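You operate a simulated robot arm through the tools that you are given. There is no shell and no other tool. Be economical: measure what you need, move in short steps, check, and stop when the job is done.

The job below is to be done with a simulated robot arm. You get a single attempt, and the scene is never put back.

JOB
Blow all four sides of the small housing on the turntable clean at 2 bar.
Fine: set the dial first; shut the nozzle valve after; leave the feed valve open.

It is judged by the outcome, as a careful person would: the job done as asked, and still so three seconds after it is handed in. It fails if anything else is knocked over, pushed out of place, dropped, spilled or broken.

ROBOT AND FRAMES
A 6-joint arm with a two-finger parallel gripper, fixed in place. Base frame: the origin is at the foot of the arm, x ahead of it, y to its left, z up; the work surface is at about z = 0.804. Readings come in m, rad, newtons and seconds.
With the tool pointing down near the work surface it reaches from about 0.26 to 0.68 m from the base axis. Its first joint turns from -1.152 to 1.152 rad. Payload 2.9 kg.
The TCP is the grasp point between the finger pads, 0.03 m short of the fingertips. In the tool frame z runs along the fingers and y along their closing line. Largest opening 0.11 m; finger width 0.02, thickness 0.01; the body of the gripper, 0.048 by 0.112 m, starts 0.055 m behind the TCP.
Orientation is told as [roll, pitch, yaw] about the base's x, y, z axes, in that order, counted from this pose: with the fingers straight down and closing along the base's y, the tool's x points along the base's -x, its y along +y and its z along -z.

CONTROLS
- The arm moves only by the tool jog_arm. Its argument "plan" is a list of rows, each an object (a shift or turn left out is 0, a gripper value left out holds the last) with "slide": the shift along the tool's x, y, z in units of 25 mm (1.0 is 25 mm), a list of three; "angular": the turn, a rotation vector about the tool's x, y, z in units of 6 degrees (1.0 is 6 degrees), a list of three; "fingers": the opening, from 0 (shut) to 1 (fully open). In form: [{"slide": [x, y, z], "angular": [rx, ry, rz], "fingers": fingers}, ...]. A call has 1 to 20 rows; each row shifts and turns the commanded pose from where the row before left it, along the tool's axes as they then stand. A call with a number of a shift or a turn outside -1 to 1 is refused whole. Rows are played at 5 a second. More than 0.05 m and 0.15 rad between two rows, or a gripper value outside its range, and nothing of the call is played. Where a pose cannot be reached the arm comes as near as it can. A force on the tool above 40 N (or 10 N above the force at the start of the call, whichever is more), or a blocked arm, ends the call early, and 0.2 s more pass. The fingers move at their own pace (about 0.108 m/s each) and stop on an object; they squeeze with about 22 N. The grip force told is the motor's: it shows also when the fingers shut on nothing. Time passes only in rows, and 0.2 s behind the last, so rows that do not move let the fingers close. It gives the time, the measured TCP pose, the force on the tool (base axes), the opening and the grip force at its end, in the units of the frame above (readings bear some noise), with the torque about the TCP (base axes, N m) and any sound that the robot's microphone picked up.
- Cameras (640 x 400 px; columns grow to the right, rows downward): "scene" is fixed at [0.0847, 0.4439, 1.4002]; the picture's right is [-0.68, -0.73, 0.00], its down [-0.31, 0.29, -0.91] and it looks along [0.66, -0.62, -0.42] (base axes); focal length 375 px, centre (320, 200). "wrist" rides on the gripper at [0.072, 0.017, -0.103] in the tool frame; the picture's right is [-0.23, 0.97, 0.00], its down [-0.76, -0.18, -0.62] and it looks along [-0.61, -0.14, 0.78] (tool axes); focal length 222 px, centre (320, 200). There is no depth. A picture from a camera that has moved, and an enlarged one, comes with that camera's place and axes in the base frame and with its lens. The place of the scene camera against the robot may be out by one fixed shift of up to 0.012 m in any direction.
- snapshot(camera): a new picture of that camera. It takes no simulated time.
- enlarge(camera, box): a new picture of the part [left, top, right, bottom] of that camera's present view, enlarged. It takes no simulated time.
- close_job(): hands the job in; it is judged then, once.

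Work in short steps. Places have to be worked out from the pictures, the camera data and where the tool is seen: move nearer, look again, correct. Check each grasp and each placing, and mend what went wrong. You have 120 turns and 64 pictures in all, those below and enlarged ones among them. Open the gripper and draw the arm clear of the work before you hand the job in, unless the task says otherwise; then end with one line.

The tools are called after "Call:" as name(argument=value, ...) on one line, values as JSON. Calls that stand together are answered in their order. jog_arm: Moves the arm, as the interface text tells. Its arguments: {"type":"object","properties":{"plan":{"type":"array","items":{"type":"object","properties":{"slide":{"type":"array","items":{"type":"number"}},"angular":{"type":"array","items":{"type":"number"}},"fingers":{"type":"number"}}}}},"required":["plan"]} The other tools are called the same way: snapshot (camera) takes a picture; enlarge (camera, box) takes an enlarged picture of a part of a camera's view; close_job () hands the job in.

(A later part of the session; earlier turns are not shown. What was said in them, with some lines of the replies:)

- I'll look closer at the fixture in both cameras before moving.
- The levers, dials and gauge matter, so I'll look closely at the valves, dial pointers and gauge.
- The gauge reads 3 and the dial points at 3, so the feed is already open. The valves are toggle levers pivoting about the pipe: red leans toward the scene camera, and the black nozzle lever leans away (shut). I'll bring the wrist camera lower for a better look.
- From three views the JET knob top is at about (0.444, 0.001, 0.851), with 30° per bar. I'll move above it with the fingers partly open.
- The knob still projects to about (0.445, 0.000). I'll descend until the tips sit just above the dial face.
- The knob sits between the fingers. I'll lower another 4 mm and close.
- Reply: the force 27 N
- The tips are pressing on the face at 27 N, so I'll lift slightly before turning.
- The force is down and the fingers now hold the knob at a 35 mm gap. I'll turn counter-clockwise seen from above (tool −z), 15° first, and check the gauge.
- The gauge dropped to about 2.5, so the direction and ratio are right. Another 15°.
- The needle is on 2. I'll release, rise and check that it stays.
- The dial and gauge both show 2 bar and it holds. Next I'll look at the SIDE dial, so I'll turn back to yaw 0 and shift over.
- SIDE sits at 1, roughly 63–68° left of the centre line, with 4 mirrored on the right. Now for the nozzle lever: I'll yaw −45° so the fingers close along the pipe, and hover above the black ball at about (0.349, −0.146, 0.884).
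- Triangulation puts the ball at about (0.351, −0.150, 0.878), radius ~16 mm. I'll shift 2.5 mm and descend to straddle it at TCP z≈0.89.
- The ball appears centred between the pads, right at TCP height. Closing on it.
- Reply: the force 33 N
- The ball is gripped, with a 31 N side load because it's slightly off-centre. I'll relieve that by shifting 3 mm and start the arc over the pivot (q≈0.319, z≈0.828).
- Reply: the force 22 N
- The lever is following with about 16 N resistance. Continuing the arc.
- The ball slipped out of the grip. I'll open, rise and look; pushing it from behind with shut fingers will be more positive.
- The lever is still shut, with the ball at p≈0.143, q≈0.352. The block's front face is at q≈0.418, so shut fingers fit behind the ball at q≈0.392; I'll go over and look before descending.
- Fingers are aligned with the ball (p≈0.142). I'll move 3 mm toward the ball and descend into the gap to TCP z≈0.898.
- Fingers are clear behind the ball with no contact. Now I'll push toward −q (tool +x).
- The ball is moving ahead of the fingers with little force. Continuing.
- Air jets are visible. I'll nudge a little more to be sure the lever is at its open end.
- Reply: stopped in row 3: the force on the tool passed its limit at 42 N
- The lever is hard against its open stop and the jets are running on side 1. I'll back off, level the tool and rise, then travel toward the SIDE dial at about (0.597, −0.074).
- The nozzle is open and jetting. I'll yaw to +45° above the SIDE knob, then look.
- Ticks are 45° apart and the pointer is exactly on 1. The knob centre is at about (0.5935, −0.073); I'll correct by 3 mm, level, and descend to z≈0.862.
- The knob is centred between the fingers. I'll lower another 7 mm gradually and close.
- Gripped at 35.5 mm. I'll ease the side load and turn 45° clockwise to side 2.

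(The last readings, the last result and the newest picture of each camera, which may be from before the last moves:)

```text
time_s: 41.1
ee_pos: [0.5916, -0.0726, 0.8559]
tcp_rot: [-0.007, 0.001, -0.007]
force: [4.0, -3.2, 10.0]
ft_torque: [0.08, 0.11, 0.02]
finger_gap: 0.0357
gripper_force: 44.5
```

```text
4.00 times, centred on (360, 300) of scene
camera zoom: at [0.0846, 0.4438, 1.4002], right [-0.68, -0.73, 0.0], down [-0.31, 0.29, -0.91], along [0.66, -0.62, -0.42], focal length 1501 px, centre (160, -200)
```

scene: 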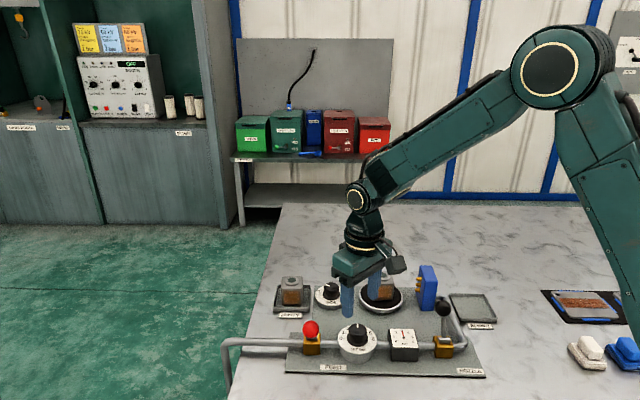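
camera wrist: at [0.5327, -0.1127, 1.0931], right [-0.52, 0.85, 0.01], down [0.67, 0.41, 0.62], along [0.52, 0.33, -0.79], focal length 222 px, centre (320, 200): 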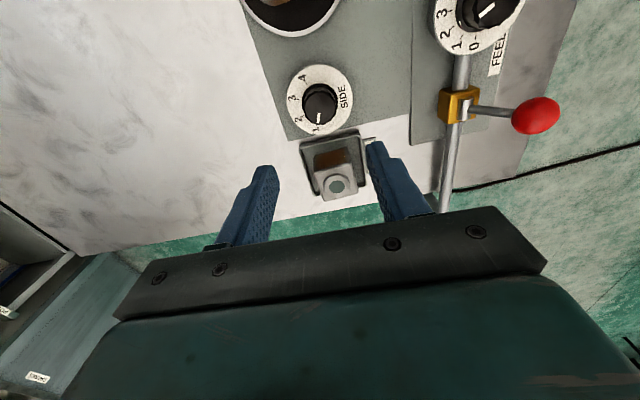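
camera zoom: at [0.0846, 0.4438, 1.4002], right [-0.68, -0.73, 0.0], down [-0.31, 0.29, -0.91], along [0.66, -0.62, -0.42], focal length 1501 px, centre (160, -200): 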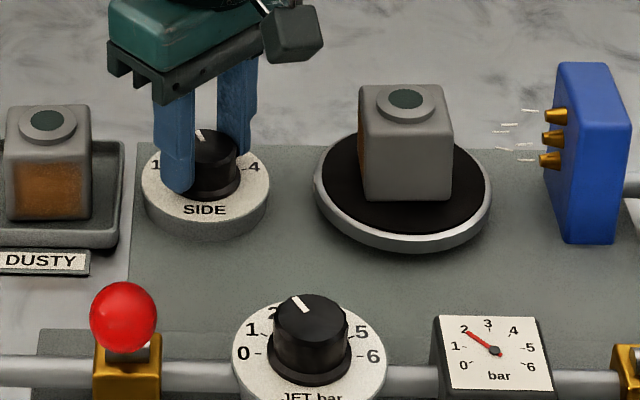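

The table turned exactly 90°, and the face now in front (side 1) is clean. Dwelling on side 2 for about 8 s.

Call:
jog_arm(plan=[{}, {}, {}, {}, {}, {}, {}, {}, {}, {}, {}, {}, {}, {}, {}, {}, {}, {}, {}, {}])

Call:
jog_arm(plan=[{}, {}, {}, {}, {}, {}, {}, {}, {}, {}, {}, {}, {}, {}, {}, {}, {}, {}, {}, {}])

Call:
jog_arm(plan=[{"angular": [0, 0, 0.75]}, {"angular": [0, 0, 0.75]}, {"angular": [0, 0, 0.75]}, {"angular": [0, 0, 0.75]}, {"angular": [0, 0, 0.75]}, {"angular": [0, 0, 0.75]}, {"angular": [0, 0, 0.75]}, {"angular": [0, 0, 0.75]}, {"angular": [0, 0, 0.75]}, {"angular": [0, 0, 0.75]}, {}, {}])

Call:
enlarge(camera="scene", box=[290, 250, 430, 350])

```text
time_s: 45.3
ee_pos: [0.5924, -0.0734, 0.8554]
tcp_rot: [-0.006, 0.002, -0.008]
force: [10.0, -11.3, 14.4]
ft_torque: [-0.05, -0.21, 0.02]
finger_gap: 0.0354
gripper_force: 45.0
```

```text
time_s: 49.5
ee_pos: [0.5916, -0.0731, 0.8572]
tcp_rot: [-0.007, 0.003, -0.008]
force: [10.2, -13.1, 14.2]
ft_torque: [-0.12, -0.26, 0.02]
finger_gap: 0.0355
gripper_force: 45.0
```

```text
time_s: 52.1
ee_pos: [0.5915, -0.0732, 0.8557]
tcp_rot: [-0.008, -0.002, -0.791]
force: [8.9, -5.1, 16.3]
ft_torque: [0.42, 0.12, 0.0]
finger_gap: 0.0356
gripper_force: 45.4
```

```text
4.00 times, centred on (360, 300) of scene
camera zoom: at [0.0845, 0.4438, 1.4002], right [-0.68, -0.73, 0.0], down [-0.31, 0.29, -0.91], along [0.66, -0.62, -0.42], focal length 1501 px, centre (160, -200)
```

zoom: 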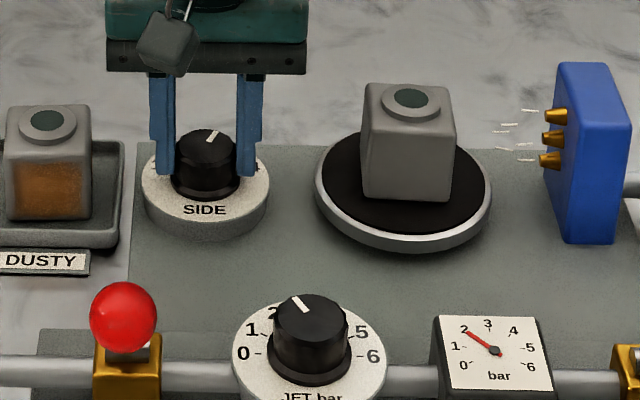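

Sides 1 and 2 both look clean, and the dial is on 3. I'll dwell, then turn to 4.

Call:
jog_arm(plan=[{}, {}, {}, {}, {}, {}, {}, {}, {}, {}, {}, {}, {}, {}, {}, {}, {}, {}, {}, {}])

Call:
jog_arm(plan=[{}, {}, {}, {}, {}, {}, {}, {}, {}, {}, {}, {}, {}, {}, {}, {}, {}, {}, {}, {}])

Call:
jog_arm(plan=[{"angular": [0, 0, 0.75]}, {"angular": [0, 0, 0.75]}, {"angular": [0, 0, 0.75]}, {"angular": [0, 0, 0.75]}, {"angular": [0, 0, 0.75]}, {"angular": [0, 0, 0.75]}, {"angular": [0, 0, 0.75]}, {"angular": [0, 0, 0.75]}, {"angular": [0, 0, 0.75]}, {"angular": [0, 0, 0.75]}, {}, {}])

Call:
enlarge(camera="scene", box=[290, 250, 430, 350])

```text
time_s: 56.3
ee_pos: [0.5913, -0.0723, 0.8565]
tcp_rot: [-0.008, 0.0, -0.791]
force: [7.8, 6.9, 17.6]
ft_torque: [0.36, -0.38, 0.02]
finger_gap: 0.0353
gripper_force: 44.7
```

```text
time_s: 60.5
ee_pos: [0.5913, -0.0725, 0.8554]
tcp_rot: [-0.006, -0.003, -0.792]
force: [9.1, 10.1, 14.6]
ft_torque: [0.42, -0.47, 0.01]
finger_gap: 0.0353
gripper_force: 45.3
```

```text
time_s: 63.1
ee_pos: [0.5919, -0.0726, 0.8561]
tcp_rot: [-0.003, -0.006, -1.58]
force: [14.7, 5.3, 5.5]
ft_torque: [-0.04, -0.47, 0.81]
finger_gap: 0.0355
gripper_force: 44.7
```

```text
4.00 times, centred on (360, 300) of scene
camera zoom: at [0.0849, 0.444, 1.4001], right [-0.68, -0.73, 0.0], down [-0.31, 0.29, -0.91], along [0.66, -0.62, -0.42], focal length 1501 px, centre (160, -200)
```

zoom: 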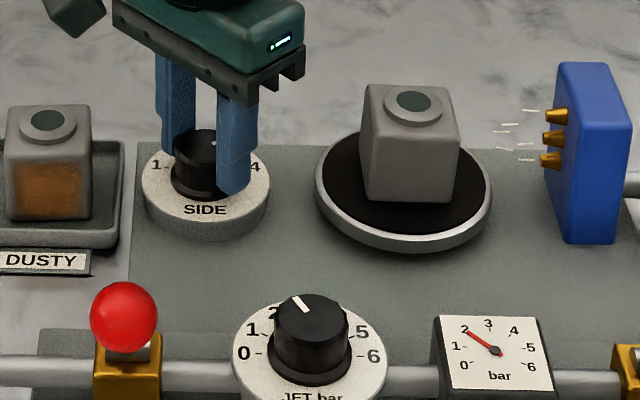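

At the end stop on 4 (0.8 N m reaction), and side 3 is now in front and clean. I'll dwell here, then release and rise.

Call:
jog_arm(plan=[{}, {}, {}, {}, {}, {}, {}, {}, {}, {}, {}, {}, {}, {}, {}, {}, {}, {}, {}, {}])

Call:
jog_arm(plan=[{}, {}, {}, {}, {}, {}, {}, {}, {}, {}, {}, {}, {}, {}, {}, {}, {}, {}, {}, {}])

Call:
jog_arm(plan=[{"fingers": 0.55}, {}, {}, {"slide": [0, 0, -0.8]}, {"slide": [0, 0, -0.8]}, {"slide": [0, 0, -0.9]}, {"slide": [0, 0, -0.9]}, {"slide": [0, 0, -0.9]}, {"slide": [0, 0, -0.9]}, {}])

Call:
snapshot(camera="wrist")

Call:
enlarge(camera="scene", box=[290, 250, 430, 350])

```text
time_s: 67.3
ee_pos: [0.5917, -0.0727, 0.856]
tcp_rot: [-0.004, -0.008, -1.575]
force: [15.2, -3.8, 3.8]
ft_torque: [-0.16, -0.44, 0.43]
finger_gap: 0.0356
gripper_force: 44.9
```

```text
time_s: 71.5
ee_pos: [0.5934, -0.0726, 0.856]
tcp_rot: [-0.003, -0.006, -1.577]
force: [13.0, -6.2, 3.6]
ft_torque: [-0.14, -0.43, 0.33]
finger_gap: 0.0355
gripper_force: 44.9
```

```text
time_s: 73.7
ee_pos: [0.5909, -0.073, 0.9883]
tcp_rot: [-0.006, -0.006, -1.575]
force: [0.8, 0.7, -0.2]
ft_torque: [-0.01, -0.03, 0.01]
finger_gap: 0.0602
gripper_force: 0.0
```

```text
19 pictures are left
camera wrist: at [0.6096, -0.0017, 1.0911], right [0.97, -0.23, 0.0], down [-0.18, -0.76, 0.63], along [-0.15, -0.61, -0.78], focal length 222 px, centre (320, 200)
```

wrist: 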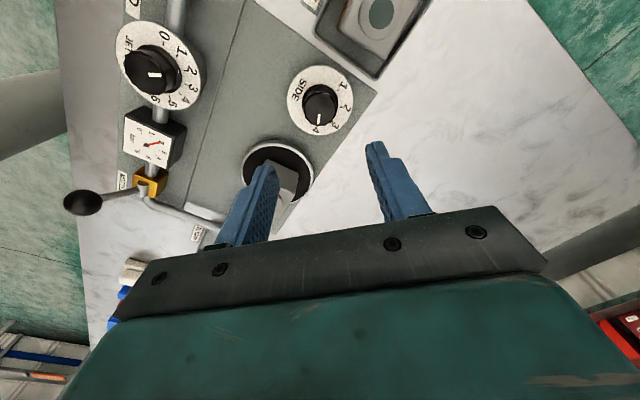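

```text
4.00 times, centred on (360, 300) of scene
camera zoom: at [0.0847, 0.4439, 1.4002], right [-0.68, -0.73, 0.0], down [-0.31, 0.29, -0.91], along [0.66, -0.62, -0.42], focal length 1501 px, centre (160, -200)
```

zoom: 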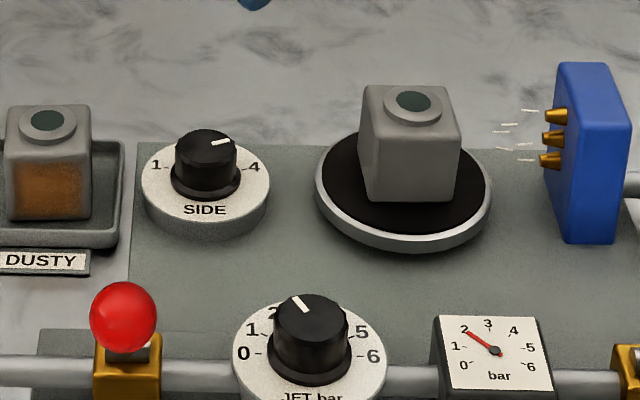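

The dial is on 4. On the way to the nozzle lever I'll return to yaw 0 and check the face toward the jets.

Call:
jog_arm(plan=[{"angular": [0, 0, -1]}, {"angular": [0, 0, -1]}, {"angular": [0, 0, -1]}, {"angular": [0, 0, -1]}, {"angular": [0, 0, -1]}, {"angular": [0, 0, -1]}, {"angular": [0, 0, -1]}, {"angular": [0, 0, -1]}, {"angular": [0, 0, -1]}, {"angular": [0, 0, -1]}, {"angular": [0, 0, -1]}, {"angular": [0, 0, -1]}, {"angular": [0, 0, -1]}, {"angular": [0, 0, -1]}, {"angular": [0, 0, -1]}])

Call:
jog_arm(plan=[{"slide": [0.85, -0.45, -0.1]}, {"slide": [0.85, -0.45, -0.1]}, {"slide": [0.85, -0.45, -0.1]}, {"slide": [0.85, -0.45, -0.1]}, {"slide": [0.85, -0.45, -0.1]}, {"slide": [0.85, -0.45, -0.1]}, {"slide": [0.85, -0.45, -0.1]}, {"slide": [0.85, -0.45, -0.1]}, {}])

Call:
snapshot(camera="wrist")

```text
time_s: 76.9
ee_pos: [0.5928, -0.0709, 0.9853]
tcp_rot: [-0.009, 0.004, -0.003]
force: [0.3, -0.6, 0.4]
ft_torque: [0.01, 0.04, 0.01]
finger_gap: 0.0605
gripper_force: 0.0
```

```text
time_s: 78.9
ee_pos: [0.4213, -0.1593, 1.0079]
tcp_rot: [-0.007, 0.006, -0.005]
force: [-0.5, -0.3, 0.5]
ft_torque: [0.0, 0.0, -0.02]
finger_gap: 0.0601
gripper_force: 0.0
```

```text
17 pictures are left
camera wrist: at [0.3495, -0.1435, 1.1136], right [0.23, 0.97, -0.01], down [0.76, -0.18, 0.62], along [0.6, -0.15, -0.78], focal length 222 px, centre (320, 200)
```

wrist: 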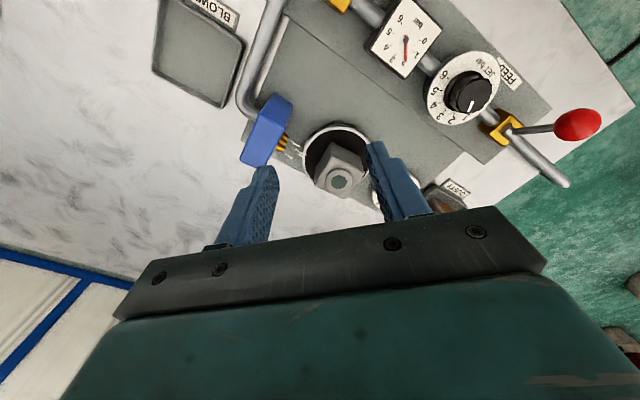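

Call:
enlarge(camera="wrist", box=[270, 100, 400, 210])

```text
3.64 times, centred on (335, 155) of wrist
camera zoom: at [0.3495, -0.1435, 1.1136], right [0.23, 0.97, -0.01], down [0.76, -0.18, 0.62], along [0.6, -0.15, -0.78], focal length 808 px, centre (266, 364)
```

zoom: 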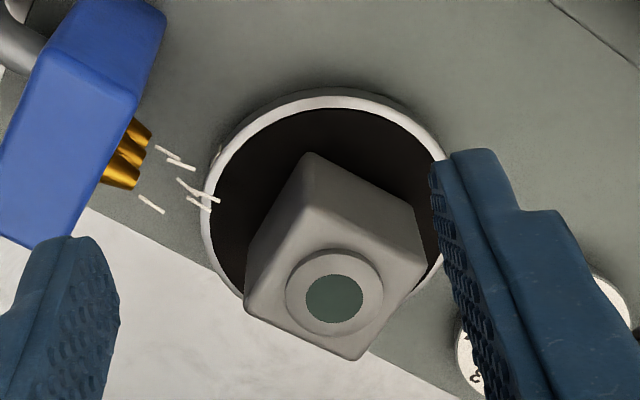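

Side 4 is clean too, so all four are done. Now for the nozzle: fingers shut, yaw −45°, hovering on the −q side of the open lever.

Call:
jog_arm(plan=[{"angular": [0, 0, 0.93], "fingers": 0}, {"angular": [0, 0, 0.93]}, {"angular": [0, 0, 0.93]}, {"angular": [0, 0, 0.93]}, {"angular": [0, 0, 0.93]}, {"angular": [0, 0, 0.93]}, {"angular": [0, 0, 0.93]}, {"angular": [0, 0, 0.93]}, {"slide": [0.8, -0.21, 0]}, {"slide": [0.8, -0.21, 0]}, {"slide": [0.8, -0.21, 0]}, {"slide": [0.8, -0.21, 0]}, {"slide": [0.8, -0.21, 0]}, {"slide": [0.8, -0.21, 0]}, {"slide": [0.8, -0.21, 0]}, {"slide": [0.8, -0.21, 0]}, {}])

Call:
snapshot(camera="wrist")

Call:
snapshot(camera="scene")

```text
time_s: 82.5
ee_pos: [0.2784, -0.0765, 1.0071]
tcp_rot: [-0.005, -0.002, -0.786]
force: [0.0, -1.0, 0.4]
ft_torque: [0.01, -0.02, -0.01]
finger_gap: 0.0
gripper_force: 22.6
```

```text
15 pictures are left
camera wrist: at [0.2388, -0.014, 1.1123], right [0.85, 0.53, -0.01], down [0.42, -0.66, 0.63], along [0.33, -0.53, -0.78], focal length 222 px, centre (320, 200)
```

wrist: 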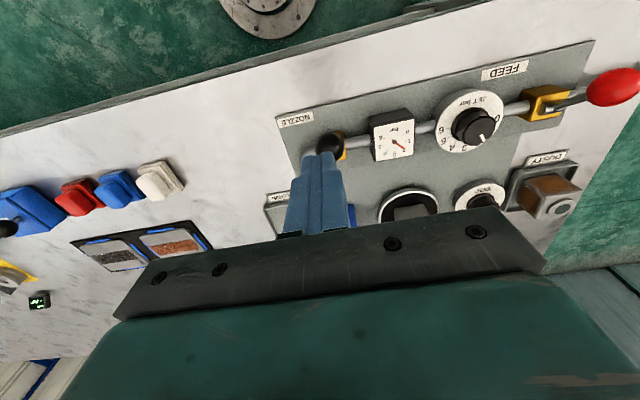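

```text
14 pictures are left
```

scene: 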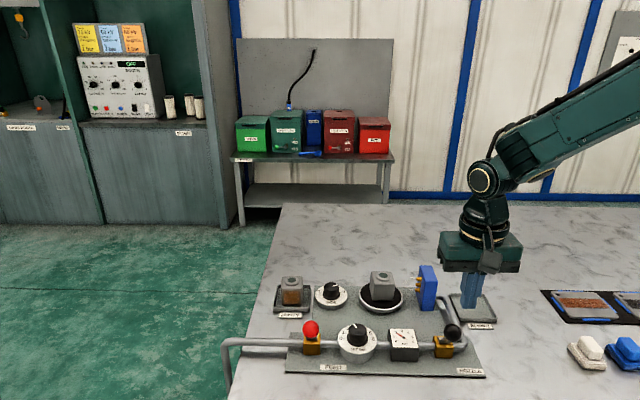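

The ball is at about (p 0.144, q 0.280, z 0.885). I'll back off another 9 mm for clearance and descend beside it.

Call:
jog_arm(plan=[{"slide": [0.36, 0.03, 0.4]}, {"slide": [0, 0, 0.8]}, {"slide": [0, 0, 0.8]}, {"slide": [0, 0, 0.8]}, {"slide": [0, 0, 0.8]}, {"slide": [0, 0, 0.8]}, {}])

Call:
enlarge(camera="scene", box=[380, 260, 500, 360])

```text
time_s: 84.1
ee_pos: [0.2727, -0.0694, 0.8964]
tcp_rot: [-0.007, -0.001, -0.785]
force: [-0.3, 0.7, 0.2]
ft_torque: [-0.02, 0.01, 0.03]
finger_gap: 0.0
gripper_force: 22.1
```

```text
4.00 times, centred on (440, 310) of scene
camera zoom: at [0.0847, 0.4439, 1.4002], right [-0.68, -0.73, 0.0], down [-0.31, 0.29, -0.91], along [0.66, -0.62, -0.42], focal length 1501 px, centre (-160, -240)
```

zoom: 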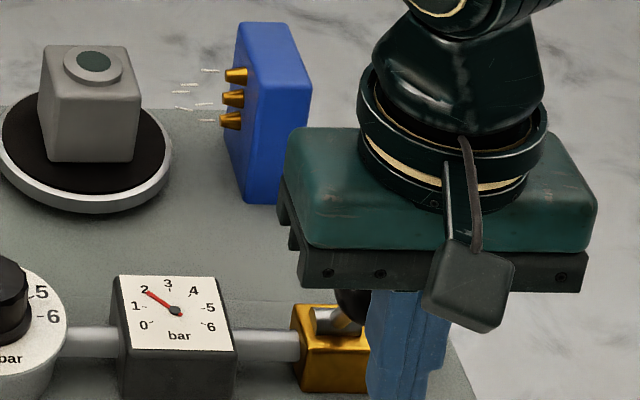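

The fingers are about 4 mm off in p, so I'll correct that and push toward +q.

Call:
jog_arm(plan=[{"slide": [0, 0.16, 0]}, {"slide": [-0.3, 0, 0]}, {"slide": [-0.3, 0, 0]}, {"slide": [-0.3, 0, 0]}, {"slide": [-0.3, 0, 0]}, {"slide": [-0.3, 0, 0]}, {"slide": [-0.3, 0, 0]}, {"slide": [-0.3, 0, 0]}])

Call:
enlarge(camera="scene", box=[380, 260, 500, 360])

```text
time_s: 85.9
ee_pos: [0.3127, -0.1059, 0.8973]
tcp_rot: [-0.008, 0.0, -0.787]
force: [0.0, -0.1, 0.0]
ft_torque: [0.0, 0.0, -0.05]
finger_gap: 0.0002
gripper_force: 22.5
```

```text
4.00 times, centred on (440, 310) of scene
camera zoom: at [0.0847, 0.4439, 1.4002], right [-0.68, -0.73, 0.0], down [-0.31, 0.29, -0.91], along [0.66, -0.62, -0.42], focal length 1501 px, centre (-160, -240)
```

zoom: 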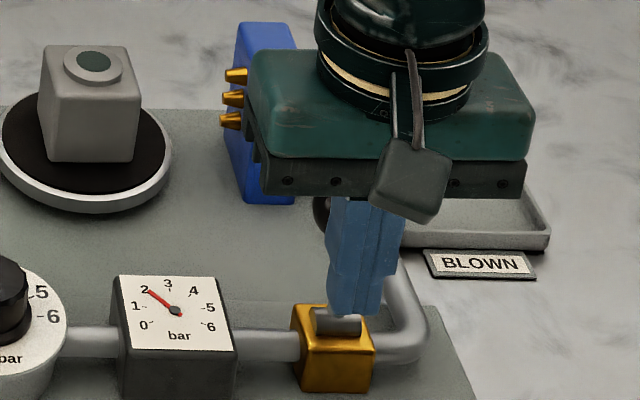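

Jets have stopped and the ball is moving to the shut side. I'll push the rest until the stop.

Call:
jog_arm(plan=[{"slide": [-0.3, 0, 0]}, {"slide": [-0.3, 0, 0]}, {"slide": [-0.3, 0, 0]}, {"slide": [-0.2, 0, 0]}, {"slide": [-0.2, 0, 0]}, {"slide": [-0.2, 0, 0]}])

```text
time_s: 87.0
ee_pos: [0.3293, -0.1205, 0.8969]
tcp_rot: [-0.008, 0.021, -0.778]
force: [-4.6, 5.4, 5.9]
ft_torque: [0.16, 0.09, -0.01]
finger_gap: 0.0001
gripper_force: 22.2
stopped in row 5: the force on the tool passed its limit at 45 N (the readings are from after the stop); the commanded pose is now the measured one
```

Hit the stop. I'll back off, rise clear and look.

Call:
jog_arm(plan=[{"slide": [0.5, 0, 0]}, {"slide": [0.3, 0, -0.9]}, {"slide": [0, 0, -0.9]}, {"slide": [0, 0, -0.9]}, {"slide": [0, 0, -0.9]}, {"slide": [0, 0, -0.9], "fingers": 0.5}, {"slide": [0, -0.5, -0.9]}, {"slide": [0, -0.9, -0.9]}, {}])

Call:
enlarge(camera="scene", box=[380, 250, 500, 370])

Call:
snapshot(camera="wrist")

```text
time_s: 89.0
ee_pos: [0.2949, -0.1324, 1.0544]
tcp_rot: [-0.007, 0.017, -0.779]
force: [-0.1, -0.2, -0.7]
ft_torque: [0.0, -0.01, 0.01]
finger_gap: 0.0547
gripper_force: 0.1
```

```text
3.33 times, centred on (440, 310) of scene
camera zoom: at [0.0847, 0.4439, 1.4002], right [-0.68, -0.73, 0.0], down [-0.31, 0.29, -0.91], along [0.66, -0.62, -0.42], focal length 1251 px, centre (-80, -167)
```

zoom: 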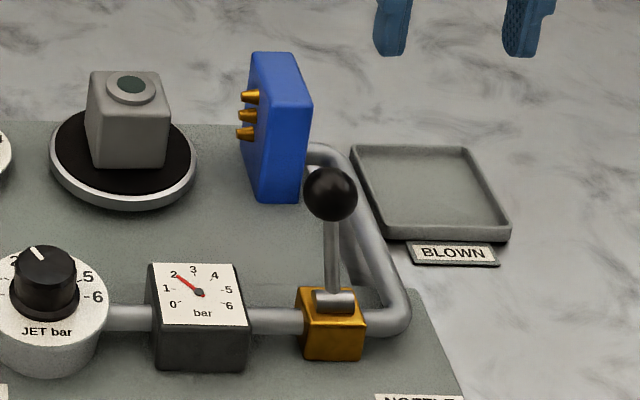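

```text
10 pictures are left
camera wrist: at [0.2556, -0.0727, 1.1607], right [0.85, 0.53, -0.01], down [0.43, -0.67, 0.61], along [0.32, -0.52, -0.79], focal length 222 px, centre (320, 200)
```

wrist: 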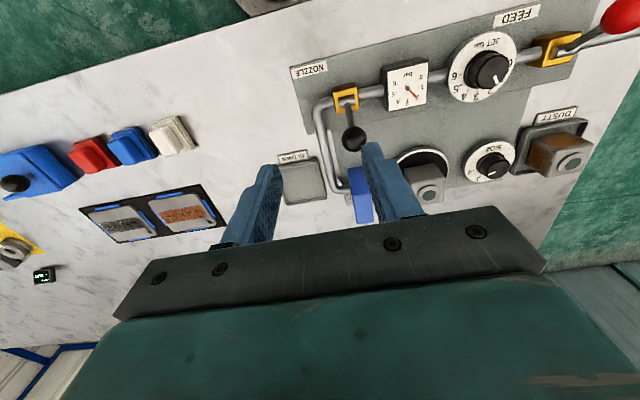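

The nozzle lever is back at its original shut position with the jets off. The gauge reads 2, the feed is open, the housing is clean and in place, and the gripper is open and clear.

Call:
close_job()

```text
The job is handed in.
```

The job is done: I set the dial to 2 bar first, blew all four sides of the housing clean, shut the nozzle valve, and left the feed valve open.
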